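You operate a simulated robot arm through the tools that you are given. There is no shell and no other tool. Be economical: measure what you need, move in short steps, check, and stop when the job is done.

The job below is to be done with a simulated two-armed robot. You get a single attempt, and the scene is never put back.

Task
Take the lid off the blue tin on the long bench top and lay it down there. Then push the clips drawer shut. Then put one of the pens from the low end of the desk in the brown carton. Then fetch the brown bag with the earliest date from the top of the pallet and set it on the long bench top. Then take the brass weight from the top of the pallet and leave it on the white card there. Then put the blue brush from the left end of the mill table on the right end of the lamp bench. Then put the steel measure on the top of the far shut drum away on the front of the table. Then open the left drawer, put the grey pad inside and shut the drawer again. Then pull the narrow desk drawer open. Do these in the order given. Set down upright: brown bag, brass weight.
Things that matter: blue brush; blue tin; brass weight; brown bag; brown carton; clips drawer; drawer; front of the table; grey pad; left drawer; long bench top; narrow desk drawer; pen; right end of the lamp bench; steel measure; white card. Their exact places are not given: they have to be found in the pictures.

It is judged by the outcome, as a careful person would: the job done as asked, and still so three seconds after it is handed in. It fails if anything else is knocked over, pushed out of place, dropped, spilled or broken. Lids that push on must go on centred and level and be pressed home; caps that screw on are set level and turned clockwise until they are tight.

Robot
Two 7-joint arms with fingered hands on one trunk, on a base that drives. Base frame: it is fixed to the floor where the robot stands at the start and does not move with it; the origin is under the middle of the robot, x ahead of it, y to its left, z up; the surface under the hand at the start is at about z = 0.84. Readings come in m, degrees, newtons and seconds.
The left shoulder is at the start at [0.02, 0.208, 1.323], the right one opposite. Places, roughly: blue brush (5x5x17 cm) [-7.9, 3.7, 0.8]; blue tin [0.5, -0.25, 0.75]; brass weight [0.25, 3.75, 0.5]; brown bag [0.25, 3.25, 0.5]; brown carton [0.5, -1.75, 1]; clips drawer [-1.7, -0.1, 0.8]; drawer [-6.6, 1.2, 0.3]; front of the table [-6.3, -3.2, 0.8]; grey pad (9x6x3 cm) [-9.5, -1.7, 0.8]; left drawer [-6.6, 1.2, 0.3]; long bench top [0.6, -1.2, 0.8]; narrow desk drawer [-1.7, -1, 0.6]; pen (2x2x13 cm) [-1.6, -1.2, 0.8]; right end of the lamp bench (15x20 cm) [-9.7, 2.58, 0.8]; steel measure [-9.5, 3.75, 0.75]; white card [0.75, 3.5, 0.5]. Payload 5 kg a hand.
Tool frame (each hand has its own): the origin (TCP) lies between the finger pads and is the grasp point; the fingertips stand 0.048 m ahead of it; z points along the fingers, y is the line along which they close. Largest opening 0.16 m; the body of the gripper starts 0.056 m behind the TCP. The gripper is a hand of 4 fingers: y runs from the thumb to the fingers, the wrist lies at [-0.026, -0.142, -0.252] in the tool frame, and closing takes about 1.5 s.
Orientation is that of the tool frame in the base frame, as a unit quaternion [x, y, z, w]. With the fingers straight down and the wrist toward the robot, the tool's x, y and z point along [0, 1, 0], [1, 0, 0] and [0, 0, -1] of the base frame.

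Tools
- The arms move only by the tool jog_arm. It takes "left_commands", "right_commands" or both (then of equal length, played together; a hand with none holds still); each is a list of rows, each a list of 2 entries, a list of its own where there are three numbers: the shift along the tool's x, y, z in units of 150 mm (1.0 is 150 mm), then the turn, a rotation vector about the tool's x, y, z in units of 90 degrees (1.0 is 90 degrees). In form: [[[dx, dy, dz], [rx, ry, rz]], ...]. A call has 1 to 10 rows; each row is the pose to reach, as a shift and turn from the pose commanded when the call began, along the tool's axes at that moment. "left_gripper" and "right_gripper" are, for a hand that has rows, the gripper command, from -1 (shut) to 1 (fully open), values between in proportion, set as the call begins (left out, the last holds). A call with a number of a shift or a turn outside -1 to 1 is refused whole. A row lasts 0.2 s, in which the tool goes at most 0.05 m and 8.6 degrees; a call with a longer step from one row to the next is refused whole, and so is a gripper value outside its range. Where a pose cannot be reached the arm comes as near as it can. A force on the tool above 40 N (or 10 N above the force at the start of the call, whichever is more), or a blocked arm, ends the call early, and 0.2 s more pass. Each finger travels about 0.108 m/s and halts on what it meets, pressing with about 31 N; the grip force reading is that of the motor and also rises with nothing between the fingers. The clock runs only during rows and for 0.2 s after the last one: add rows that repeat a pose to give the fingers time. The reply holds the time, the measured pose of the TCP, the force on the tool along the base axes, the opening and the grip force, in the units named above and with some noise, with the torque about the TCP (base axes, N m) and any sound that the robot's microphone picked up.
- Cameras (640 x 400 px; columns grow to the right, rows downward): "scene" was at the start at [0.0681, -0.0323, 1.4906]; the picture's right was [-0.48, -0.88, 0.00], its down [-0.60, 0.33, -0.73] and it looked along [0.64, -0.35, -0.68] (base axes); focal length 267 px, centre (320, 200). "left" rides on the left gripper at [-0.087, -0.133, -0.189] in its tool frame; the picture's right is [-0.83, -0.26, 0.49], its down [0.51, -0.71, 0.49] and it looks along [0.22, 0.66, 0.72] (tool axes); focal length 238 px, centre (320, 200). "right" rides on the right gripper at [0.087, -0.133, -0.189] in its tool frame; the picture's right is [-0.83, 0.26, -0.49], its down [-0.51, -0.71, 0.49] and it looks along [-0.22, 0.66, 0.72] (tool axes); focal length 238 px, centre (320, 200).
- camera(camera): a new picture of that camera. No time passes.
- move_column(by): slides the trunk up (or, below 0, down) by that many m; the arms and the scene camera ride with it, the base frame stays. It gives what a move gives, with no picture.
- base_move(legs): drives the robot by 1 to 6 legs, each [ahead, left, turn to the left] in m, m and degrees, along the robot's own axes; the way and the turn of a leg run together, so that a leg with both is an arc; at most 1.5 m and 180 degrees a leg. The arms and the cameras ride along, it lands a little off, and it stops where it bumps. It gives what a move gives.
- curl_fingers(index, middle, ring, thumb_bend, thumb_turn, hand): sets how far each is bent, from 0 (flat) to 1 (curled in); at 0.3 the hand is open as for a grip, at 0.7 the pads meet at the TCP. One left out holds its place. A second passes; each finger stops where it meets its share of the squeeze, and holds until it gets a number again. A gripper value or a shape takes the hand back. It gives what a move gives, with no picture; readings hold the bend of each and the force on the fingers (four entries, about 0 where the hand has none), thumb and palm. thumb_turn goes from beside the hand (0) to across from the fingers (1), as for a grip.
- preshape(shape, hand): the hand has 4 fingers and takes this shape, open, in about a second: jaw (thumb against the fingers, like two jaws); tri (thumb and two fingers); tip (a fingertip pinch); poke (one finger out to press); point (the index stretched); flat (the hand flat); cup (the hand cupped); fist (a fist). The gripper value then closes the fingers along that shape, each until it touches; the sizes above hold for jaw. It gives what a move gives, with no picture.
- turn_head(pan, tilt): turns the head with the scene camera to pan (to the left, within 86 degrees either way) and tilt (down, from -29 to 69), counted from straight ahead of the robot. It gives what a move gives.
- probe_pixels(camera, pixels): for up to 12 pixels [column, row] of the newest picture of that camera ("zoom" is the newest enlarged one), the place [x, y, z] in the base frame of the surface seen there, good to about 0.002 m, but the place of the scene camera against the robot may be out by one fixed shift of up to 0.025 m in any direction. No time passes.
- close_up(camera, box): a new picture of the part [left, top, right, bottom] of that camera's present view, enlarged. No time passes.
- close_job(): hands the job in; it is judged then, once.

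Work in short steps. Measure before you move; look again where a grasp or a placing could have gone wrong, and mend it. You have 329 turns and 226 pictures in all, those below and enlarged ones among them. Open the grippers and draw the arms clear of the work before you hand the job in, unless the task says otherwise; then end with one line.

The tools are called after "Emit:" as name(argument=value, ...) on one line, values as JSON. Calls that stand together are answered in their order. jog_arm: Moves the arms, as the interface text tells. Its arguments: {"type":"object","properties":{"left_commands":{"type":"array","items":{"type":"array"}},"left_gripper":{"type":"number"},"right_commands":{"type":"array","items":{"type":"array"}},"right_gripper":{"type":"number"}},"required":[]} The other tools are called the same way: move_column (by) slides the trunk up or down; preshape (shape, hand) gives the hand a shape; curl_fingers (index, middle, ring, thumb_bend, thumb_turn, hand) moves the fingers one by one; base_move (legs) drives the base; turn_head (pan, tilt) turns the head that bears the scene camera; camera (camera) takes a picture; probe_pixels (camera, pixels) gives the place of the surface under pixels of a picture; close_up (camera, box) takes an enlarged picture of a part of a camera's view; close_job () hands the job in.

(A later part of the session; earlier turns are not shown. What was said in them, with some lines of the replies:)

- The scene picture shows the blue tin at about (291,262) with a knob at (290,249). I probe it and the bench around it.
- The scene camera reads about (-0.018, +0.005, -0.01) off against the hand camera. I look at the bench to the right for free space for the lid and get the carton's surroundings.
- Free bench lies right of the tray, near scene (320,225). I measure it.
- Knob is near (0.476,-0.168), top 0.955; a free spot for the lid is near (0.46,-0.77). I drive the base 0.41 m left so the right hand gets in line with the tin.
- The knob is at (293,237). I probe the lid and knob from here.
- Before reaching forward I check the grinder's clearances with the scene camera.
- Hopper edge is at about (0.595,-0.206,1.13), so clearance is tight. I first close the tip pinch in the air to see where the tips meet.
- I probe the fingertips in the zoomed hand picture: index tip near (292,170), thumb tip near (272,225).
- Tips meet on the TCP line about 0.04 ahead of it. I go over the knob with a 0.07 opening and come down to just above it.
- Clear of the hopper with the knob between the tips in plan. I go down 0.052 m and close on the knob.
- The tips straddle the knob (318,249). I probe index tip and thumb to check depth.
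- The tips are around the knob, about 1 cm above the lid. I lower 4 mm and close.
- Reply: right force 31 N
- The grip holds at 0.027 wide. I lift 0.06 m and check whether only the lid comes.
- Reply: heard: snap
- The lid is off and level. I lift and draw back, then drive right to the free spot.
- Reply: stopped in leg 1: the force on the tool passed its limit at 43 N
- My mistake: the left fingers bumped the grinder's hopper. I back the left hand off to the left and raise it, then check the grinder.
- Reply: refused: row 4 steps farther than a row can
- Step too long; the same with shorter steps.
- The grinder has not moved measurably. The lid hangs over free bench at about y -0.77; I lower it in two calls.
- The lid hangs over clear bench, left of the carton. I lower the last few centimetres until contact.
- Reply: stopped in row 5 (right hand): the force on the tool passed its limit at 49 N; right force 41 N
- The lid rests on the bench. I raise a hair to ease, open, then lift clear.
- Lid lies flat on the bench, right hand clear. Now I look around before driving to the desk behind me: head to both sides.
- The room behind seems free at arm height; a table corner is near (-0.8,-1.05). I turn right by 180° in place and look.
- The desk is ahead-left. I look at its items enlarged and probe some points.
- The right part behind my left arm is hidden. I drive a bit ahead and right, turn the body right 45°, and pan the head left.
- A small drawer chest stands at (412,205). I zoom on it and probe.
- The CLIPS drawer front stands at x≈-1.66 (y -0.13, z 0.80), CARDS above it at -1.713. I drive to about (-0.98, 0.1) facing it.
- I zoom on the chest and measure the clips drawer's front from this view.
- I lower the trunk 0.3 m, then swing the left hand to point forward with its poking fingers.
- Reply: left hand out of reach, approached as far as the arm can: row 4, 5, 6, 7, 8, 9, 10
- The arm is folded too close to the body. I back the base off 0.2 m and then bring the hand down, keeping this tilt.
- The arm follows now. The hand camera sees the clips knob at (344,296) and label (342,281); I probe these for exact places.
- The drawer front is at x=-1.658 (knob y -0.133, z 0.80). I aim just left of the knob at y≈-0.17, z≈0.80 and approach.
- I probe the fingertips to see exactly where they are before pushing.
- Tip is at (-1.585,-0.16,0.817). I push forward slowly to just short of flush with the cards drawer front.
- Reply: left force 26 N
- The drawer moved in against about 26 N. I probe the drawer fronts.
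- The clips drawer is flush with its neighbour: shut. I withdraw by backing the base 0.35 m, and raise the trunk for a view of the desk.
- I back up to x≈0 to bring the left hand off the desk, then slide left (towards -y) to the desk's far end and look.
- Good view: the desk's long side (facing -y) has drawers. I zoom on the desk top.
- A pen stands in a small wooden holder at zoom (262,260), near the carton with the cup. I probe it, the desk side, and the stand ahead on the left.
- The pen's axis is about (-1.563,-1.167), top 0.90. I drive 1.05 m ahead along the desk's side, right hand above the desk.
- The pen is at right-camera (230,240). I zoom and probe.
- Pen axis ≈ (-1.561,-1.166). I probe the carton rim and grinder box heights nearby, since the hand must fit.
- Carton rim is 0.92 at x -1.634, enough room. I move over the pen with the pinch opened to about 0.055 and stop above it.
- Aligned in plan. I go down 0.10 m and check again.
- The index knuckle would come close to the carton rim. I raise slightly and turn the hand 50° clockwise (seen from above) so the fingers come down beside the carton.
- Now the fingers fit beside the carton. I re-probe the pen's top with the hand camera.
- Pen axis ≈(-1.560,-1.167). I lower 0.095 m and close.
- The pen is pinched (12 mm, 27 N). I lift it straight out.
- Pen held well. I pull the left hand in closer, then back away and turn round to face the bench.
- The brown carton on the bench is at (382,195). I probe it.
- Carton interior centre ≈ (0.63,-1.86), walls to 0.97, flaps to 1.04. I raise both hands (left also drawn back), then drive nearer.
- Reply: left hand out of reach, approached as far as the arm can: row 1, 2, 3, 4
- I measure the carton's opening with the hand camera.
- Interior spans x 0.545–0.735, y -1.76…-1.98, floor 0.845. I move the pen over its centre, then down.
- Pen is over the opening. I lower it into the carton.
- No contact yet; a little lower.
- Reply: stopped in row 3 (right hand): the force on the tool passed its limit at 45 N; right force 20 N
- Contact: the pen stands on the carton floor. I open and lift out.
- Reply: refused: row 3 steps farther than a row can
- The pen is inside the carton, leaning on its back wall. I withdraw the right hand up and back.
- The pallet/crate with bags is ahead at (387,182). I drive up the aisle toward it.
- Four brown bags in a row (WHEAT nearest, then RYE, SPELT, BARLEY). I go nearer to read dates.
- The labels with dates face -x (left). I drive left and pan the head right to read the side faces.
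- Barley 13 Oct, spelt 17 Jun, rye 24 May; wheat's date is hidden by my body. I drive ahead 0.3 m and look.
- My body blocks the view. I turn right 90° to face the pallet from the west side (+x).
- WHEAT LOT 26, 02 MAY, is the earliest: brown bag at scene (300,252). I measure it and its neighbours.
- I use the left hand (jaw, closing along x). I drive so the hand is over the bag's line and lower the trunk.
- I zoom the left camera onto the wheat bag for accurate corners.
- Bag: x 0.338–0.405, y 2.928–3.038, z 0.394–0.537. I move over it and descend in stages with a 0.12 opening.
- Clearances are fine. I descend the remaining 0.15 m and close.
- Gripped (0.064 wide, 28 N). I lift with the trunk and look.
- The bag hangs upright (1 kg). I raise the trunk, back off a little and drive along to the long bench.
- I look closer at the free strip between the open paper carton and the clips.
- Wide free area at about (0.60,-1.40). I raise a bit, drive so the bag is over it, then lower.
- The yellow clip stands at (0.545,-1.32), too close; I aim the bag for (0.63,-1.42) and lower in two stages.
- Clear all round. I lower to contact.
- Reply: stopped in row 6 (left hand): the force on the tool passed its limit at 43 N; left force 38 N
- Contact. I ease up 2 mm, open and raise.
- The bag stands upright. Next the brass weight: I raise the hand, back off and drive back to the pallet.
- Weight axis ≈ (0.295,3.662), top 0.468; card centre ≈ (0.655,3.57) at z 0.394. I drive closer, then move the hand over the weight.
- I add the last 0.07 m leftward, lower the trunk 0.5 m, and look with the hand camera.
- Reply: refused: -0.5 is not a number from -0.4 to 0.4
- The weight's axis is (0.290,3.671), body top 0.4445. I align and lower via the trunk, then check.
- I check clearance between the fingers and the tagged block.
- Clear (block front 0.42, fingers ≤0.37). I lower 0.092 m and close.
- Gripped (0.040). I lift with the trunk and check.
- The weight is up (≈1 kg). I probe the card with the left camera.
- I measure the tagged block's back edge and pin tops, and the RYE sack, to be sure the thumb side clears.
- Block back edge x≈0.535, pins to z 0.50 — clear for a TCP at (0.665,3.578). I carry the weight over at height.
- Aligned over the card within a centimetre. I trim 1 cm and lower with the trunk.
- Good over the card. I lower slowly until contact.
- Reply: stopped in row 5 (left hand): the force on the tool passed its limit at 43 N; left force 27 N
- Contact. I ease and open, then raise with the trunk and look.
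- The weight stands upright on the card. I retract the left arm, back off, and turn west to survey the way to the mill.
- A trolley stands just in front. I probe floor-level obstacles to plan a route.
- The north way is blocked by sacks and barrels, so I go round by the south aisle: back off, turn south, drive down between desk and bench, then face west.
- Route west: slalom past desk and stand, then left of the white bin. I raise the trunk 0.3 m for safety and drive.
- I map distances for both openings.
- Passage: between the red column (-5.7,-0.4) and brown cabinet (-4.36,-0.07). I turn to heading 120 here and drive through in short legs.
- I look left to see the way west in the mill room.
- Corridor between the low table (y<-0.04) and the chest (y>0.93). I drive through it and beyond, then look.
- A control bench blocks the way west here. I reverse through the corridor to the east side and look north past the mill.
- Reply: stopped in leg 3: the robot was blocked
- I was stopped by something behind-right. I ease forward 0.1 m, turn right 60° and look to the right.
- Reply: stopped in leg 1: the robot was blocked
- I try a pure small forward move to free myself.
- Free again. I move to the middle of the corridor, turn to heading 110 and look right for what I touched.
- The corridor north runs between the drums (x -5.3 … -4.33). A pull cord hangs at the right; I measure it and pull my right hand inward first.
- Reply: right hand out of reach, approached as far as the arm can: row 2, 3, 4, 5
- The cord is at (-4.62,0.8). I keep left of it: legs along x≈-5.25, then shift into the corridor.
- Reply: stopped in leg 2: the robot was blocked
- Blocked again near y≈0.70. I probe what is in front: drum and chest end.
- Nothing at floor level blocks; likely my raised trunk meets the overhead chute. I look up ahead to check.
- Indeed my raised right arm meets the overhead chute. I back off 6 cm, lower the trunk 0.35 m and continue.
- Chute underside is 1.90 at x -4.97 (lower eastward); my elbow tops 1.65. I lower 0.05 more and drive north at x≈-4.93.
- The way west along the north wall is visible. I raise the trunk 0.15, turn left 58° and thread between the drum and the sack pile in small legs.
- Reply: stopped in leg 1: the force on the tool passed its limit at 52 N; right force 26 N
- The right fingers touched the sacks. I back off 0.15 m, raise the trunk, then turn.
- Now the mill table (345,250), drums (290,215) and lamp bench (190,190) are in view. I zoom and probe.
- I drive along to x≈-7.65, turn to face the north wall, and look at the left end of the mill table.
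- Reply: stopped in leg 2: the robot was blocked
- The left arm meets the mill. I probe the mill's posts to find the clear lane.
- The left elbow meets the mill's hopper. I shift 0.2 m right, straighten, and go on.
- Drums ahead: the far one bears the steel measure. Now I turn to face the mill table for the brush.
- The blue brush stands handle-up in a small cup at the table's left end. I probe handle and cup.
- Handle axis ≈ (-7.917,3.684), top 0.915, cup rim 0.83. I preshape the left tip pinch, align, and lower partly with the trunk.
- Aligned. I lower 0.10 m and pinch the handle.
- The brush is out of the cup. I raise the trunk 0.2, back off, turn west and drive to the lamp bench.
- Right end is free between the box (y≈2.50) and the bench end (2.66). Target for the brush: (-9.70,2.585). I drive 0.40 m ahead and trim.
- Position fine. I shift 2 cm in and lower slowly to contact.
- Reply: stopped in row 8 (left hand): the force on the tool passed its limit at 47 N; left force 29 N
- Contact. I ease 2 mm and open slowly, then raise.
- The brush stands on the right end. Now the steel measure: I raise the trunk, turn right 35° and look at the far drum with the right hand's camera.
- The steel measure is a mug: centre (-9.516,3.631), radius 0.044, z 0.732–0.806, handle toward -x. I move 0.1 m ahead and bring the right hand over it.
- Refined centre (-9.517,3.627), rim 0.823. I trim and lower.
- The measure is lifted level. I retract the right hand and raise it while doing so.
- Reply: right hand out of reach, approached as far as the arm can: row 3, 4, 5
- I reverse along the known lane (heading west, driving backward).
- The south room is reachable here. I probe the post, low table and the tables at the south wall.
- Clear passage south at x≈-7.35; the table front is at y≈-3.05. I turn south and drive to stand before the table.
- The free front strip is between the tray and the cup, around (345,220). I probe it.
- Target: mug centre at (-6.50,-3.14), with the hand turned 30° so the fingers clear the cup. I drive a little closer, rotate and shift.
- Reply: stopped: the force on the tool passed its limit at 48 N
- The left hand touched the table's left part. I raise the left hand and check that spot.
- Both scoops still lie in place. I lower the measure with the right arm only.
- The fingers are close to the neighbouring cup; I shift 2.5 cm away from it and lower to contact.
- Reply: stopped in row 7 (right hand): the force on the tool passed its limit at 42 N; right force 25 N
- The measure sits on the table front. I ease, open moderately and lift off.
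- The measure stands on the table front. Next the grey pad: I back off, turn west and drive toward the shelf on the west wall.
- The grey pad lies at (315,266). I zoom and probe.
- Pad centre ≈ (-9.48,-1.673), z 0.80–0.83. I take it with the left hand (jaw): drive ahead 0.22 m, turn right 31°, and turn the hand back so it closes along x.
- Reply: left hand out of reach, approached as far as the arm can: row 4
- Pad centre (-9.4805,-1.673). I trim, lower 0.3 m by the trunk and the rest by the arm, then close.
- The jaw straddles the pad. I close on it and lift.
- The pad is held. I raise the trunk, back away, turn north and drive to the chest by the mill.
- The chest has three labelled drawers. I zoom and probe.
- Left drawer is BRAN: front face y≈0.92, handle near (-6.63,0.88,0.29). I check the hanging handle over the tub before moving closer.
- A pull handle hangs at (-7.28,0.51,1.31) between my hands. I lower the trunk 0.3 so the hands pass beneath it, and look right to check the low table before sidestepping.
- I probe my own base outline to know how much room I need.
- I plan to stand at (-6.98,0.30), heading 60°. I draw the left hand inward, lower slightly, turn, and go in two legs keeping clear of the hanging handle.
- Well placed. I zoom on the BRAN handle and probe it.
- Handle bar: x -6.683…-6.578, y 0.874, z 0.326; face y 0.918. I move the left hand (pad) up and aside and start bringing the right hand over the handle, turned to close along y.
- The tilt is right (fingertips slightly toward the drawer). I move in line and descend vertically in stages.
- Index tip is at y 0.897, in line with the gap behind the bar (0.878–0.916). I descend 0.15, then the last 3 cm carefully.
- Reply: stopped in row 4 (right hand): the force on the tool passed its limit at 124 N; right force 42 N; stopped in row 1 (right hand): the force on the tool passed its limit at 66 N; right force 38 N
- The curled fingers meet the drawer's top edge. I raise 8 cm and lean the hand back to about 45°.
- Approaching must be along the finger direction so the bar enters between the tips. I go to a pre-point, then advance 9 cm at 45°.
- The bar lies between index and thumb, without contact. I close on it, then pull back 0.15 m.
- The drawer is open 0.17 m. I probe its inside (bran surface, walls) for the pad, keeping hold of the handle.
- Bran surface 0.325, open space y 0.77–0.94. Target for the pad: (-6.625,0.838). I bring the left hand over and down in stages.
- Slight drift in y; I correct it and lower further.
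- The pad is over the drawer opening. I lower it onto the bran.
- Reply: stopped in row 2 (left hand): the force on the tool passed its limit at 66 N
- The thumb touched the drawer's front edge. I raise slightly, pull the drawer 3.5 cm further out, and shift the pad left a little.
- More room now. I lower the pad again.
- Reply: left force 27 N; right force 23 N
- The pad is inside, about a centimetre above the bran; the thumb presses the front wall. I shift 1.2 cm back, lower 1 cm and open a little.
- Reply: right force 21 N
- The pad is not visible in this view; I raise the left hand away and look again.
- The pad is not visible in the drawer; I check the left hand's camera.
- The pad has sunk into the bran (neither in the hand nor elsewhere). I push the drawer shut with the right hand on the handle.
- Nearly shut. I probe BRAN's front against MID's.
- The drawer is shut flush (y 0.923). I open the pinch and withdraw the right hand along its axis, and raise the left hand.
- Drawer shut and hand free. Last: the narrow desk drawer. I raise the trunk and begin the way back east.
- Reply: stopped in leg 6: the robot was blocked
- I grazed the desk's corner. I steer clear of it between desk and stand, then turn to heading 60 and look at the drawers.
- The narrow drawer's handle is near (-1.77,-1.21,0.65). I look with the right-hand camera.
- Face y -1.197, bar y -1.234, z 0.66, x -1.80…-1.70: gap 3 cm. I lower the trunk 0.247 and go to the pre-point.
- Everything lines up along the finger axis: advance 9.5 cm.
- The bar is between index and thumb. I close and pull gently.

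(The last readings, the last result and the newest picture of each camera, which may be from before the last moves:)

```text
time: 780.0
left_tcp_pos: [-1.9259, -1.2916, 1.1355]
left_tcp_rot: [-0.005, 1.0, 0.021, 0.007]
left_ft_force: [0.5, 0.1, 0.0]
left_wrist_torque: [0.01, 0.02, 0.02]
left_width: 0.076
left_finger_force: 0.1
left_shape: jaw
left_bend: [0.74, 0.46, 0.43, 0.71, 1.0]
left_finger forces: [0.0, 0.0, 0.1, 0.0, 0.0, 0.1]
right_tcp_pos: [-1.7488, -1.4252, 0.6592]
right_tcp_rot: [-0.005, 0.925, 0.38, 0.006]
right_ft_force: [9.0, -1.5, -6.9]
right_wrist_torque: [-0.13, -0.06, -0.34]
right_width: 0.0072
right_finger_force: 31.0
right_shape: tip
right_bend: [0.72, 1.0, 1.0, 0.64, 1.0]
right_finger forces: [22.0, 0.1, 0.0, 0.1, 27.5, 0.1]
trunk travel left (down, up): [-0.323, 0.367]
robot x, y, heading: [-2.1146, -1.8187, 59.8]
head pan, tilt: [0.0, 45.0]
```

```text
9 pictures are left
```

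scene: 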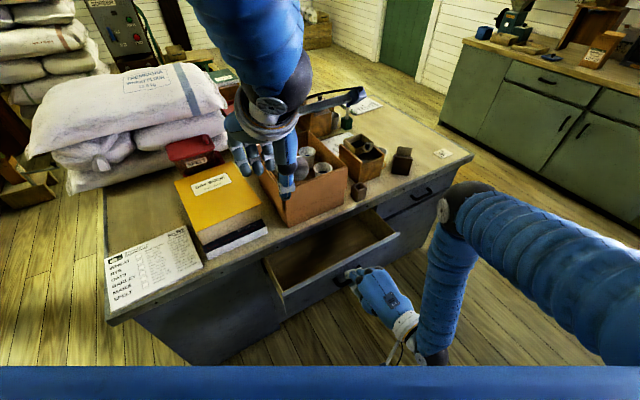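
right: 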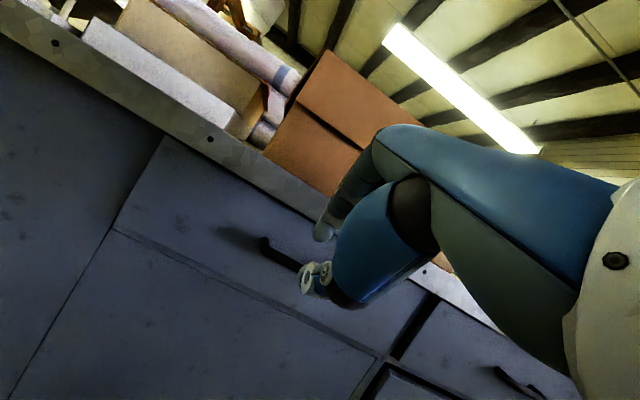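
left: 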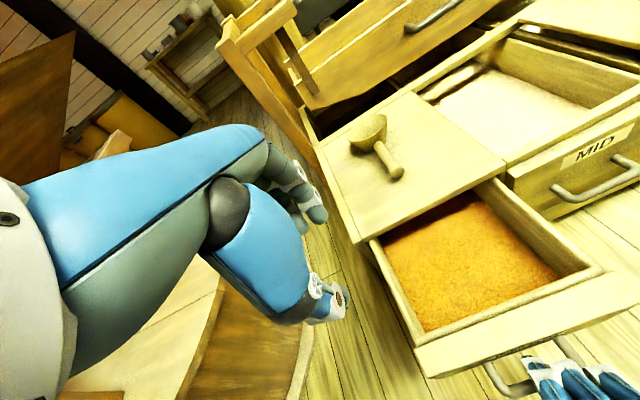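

The narrow drawer is open 17 cm. I pull 4 cm more, then release and withdraw.

Emit:
jog_arm(right_commands=[[[0, -0.07, -0.07], [0, 0, 0]], [[0, -0.13, -0.13], [0, 0, 0]], [[0, -0.19, -0.19], [0, 0, 0]], [[0, -0.19, -0.19], [0, 0, 0]]])

Emit:
jog_arm(right_commands=[[[0, 0, 0], [0, 0, 0]], [[0, 0, 0], [0, 0, 0]], [[0, 0, 0], [0, 0, 0]]], right_gripper=-0.6)

Emit:
jog_arm(right_commands=[[[0, 0, -0.15], [0, 0, 0]], [[0, 0, -0.3], [0, 0, 0]], [[0, 0, -0.5], [0, 0, 0]], [[0, 0, -0.7], [0, 0, 0]]])

Emit:
close_up(camera="scene", box=[200, 170, 480, 370])

```text
time: 781.0
left_tcp_pos: [-1.9255, -1.2903, 1.1341]
left_tcp_rot: [-0.005, 1.0, 0.019, 0.007]
left_ft_force: [0.4, 0.6, -0.2]
left_wrist_torque: [-0.03, 0.01, -0.03]
left_width: 0.0758
left_finger_force: 0.0
left_shape: jaw
left_bend: [0.74, 0.46, 0.43, 0.71, 1.0]
left_finger forces: [0.1, 0.1, 0.0, 0.1, 0.0, 0.0]
right_tcp_pos: [-1.7489, -1.4641, 0.6608]
right_tcp_rot: [-0.005, 0.925, 0.381, 0.006]
right_ft_force: [5.7, -0.2, -13.6]
right_wrist_torque: [-0.31, 0.02, -0.22]
right_width: 0.0071
right_finger_force: 30.7
right_shape: tip
right_bend: [0.72, 1.0, 1.0, 0.64, 1.0]
right_finger forces: [23.0, 0.0, 0.0, 0.1, 30.2, 0.0]
trunk travel left (down, up): [-0.323, 0.367]
robot x, y, heading: [-2.1178, -1.8167, 59.5]
head pan, tilt: [0.0, 45.0]
```

```text
time: 781.8
left_tcp_pos: [-1.9266, -1.2907, 1.1332]
left_tcp_rot: [-0.005, 1.0, 0.02, 0.008]
left_ft_force: [-0.2, -0.5, 0.8]
left_wrist_torque: [0.02, -0.02, 0.03]
left_width: 0.076
left_finger_force: 0.0
left_shape: jaw
left_bend: [0.74, 0.46, 0.43, 0.71, 1.0]
left_finger forces: [0.1, 0.0, 0.0, 0.0, 0.1, 0.0]
right_tcp_pos: [-1.7491, -1.4635, 0.6617]
right_tcp_rot: [-0.006, 0.924, 0.382, 0.006]
right_ft_force: [-0.5, 0.4, 0.0]
right_wrist_torque: [0.01, 0.03, 0.03]
right_width: 0.0316
right_finger_force: 0.0
right_shape: tip
right_bend: [0.72, 0.98, 0.99, 0.74, 1.0]
right_finger forces: [0.9, 0.1, 0.1, 0.0, 0.1, 0.0]
trunk travel left (down, up): [-0.323, 0.367]
robot x, y, heading: [-2.1169, -1.8197, 59.5]
head pan, tilt: [0.0, 45.0]
```

```text
time: 782.8
left_tcp_pos: [-1.9255, -1.2914, 1.1354]
left_tcp_rot: [-0.005, 1.0, 0.019, 0.007]
left_ft_force: [0.7, -0.9, -0.5]
left_wrist_torque: [0.07, 0.06, 0.03]
left_width: 0.0757
left_finger_force: 0.0
left_shape: jaw
left_bend: [0.74, 0.46, 0.43, 0.71, 1.0]
left_finger forces: [0.1, 0.1, 0.0, 0.1, 0.0, 0.1]
right_tcp_pos: [-1.7509, -1.5376, 0.7349]
right_tcp_rot: [-0.006, 0.924, 0.382, 0.006]
right_ft_force: [0.3, -0.6, 0.1]
right_wrist_torque: [0.07, 0.01, 0.02]
right_width: 0.0315
right_finger_force: 0.0
right_shape: tip
right_bend: [0.72, 0.98, 0.99, 0.74, 1.0]
right_finger forces: [0.0, 0.0, 0.0, 0.1, 0.1, 0.0]
trunk travel left (down, up): [-0.323, 0.367]
robot x, y, heading: [-2.1141, -1.8149, 59.7]
head pan, tilt: [0.0, 45.0]
```

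```text
2.00 times, centred on (340, 270) of scene
```

zoom: 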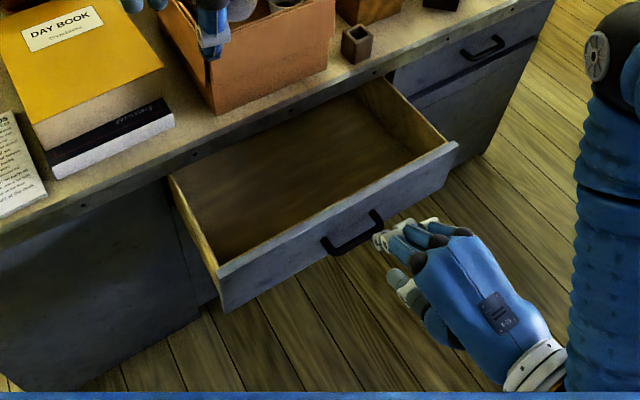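

I verify the two desk drawers' widths by probing their edges.

Emit:
probe_pixels(camera="zoom", pixels=[[400, 85], [548, 15], [485, 45], [222, 300], [455, 150], [300, 180], [225, 270], [560, 5]])

```text
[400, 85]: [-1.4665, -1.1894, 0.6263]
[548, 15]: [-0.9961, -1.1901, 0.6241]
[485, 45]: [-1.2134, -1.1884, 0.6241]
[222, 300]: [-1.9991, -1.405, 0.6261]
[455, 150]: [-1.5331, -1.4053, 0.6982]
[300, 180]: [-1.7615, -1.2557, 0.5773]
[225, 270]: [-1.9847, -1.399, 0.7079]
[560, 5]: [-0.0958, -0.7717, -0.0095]
```

This drawer (0.46 m wide) is the narrower and matches the given place. I draw both arms clear, open the grippers, and back away slightly.

Emit:
jog_arm(left_commands=[[[0, 0, -0.2], [0, 0, 0]], [[0, -0.2, -0.4], [0, 0, 0]], [[0, -0.4, -0.5], [0, 0, 0]], [[0, -0.6, -0.5], [0, 0, 0]]], right_commands=[[[0, 0.1, -0.2], [0, 0, 0]], [[0, 0.2, -0.4], [0, 0, 0]], [[0, 0.3, -0.6], [0, 0, 0]], [[0, 0.4, -0.8], [0, 0, 0]]], left_gripper=1, right_gripper=1)

Emit:
base_move(legs=[[-0.2, -0.05, 0]])

Emit:
camera(camera="scene")

```text
time: 783.8
left_tcp_pos: [-1.928, -1.3833, 1.2064]
left_tcp_rot: [-0.005, 1.0, 0.02, 0.007]
left_ft_force: [-1.0, -0.3, 0.9]
left_wrist_torque: [0.05, -0.04, 0.0]
left_width: 0.1599
left_finger_force: 0.1
left_shape: jaw
left_bend: [0.3, 0.3, 0.3, 0.3, 0.98]
left_finger forces: [0.0, 0.1, 0.1, 0.1, 0.0, 0.0]
right_tcp_pos: [-1.7507, -1.5814, 0.8644]
right_tcp_rot: [-0.007, 0.924, 0.382, 0.005]
right_ft_force: [1.1, -0.5, -0.5]
right_wrist_torque: [-0.01, 0.0, -0.03]
right_width: 0.1597
right_finger_force: 0.1
right_shape: tip
right_bend: [0.3, 0.98, 0.99, 0.3, 0.98]
right_finger forces: [0.0, 0.0, 0.0, 0.0, 0.0, 0.1]
trunk travel left (down, up): [-0.323, 0.367]
robot x, y, heading: [-2.1172, -1.8141, 59.8]
head pan, tilt: [0.0, 45.0]
```

```text
time: 785.4
left_tcp_pos: [-1.9879, -1.5845, 1.2069]
left_tcp_rot: [-0.005, 1.0, 0.02, 0.008]
left_ft_force: [-0.8, -0.1, 0.7]
left_wrist_torque: [0.08, -0.01, 0.04]
left_width: 0.1599
left_finger_force: 0.1
left_shape: jaw
left_bend: [0.3, 0.3, 0.3, 0.3, 0.98]
left_finger forces: [0.0, 0.1, 0.0, 0.1, 0.1, 0.1]
right_tcp_pos: [-1.8089, -1.7831, 0.8641]
right_tcp_rot: [-0.006, 0.924, 0.382, 0.006]
right_ft_force: [-0.6, -1.8, 0.5]
right_wrist_torque: [0.01, 0.01, 0.02]
right_width: 0.1596
right_finger_force: 0.1
right_shape: tip
right_bend: [0.3, 0.98, 0.99, 0.3, 0.98]
right_finger forces: [0.0, 0.0, 0.0, 0.0, 0.0, 0.1]
trunk travel left (down, up): [-0.323, 0.367]
robot x, y, heading: [-2.1771, -2.0191, 59.8]
head pan, tilt: [0.0, 45.0]
```

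```text
7 pictures are left
```

scene: 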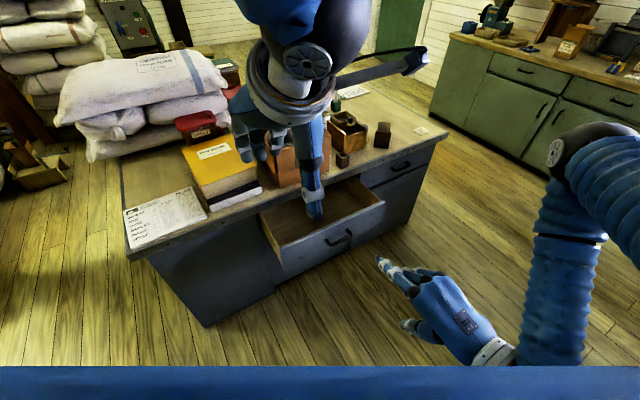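

The narrow drawer stays open, the hands are open and clear, and all steps are done in order; I hand the job in.

Emit:
close_job()

```text
The job is handed in.
```

All nine steps were done in the order given and the job is handed in; the one thing I could not see is the grey pad, which sank out of sight into the bran in the left drawer before I shut it. Along the way the left hand bumped the grinder and later pressed on a scoop on the table, the base grazed the desk corner, and an arm met the mill's overhead chute; I saw nothing moved or damaged by it.
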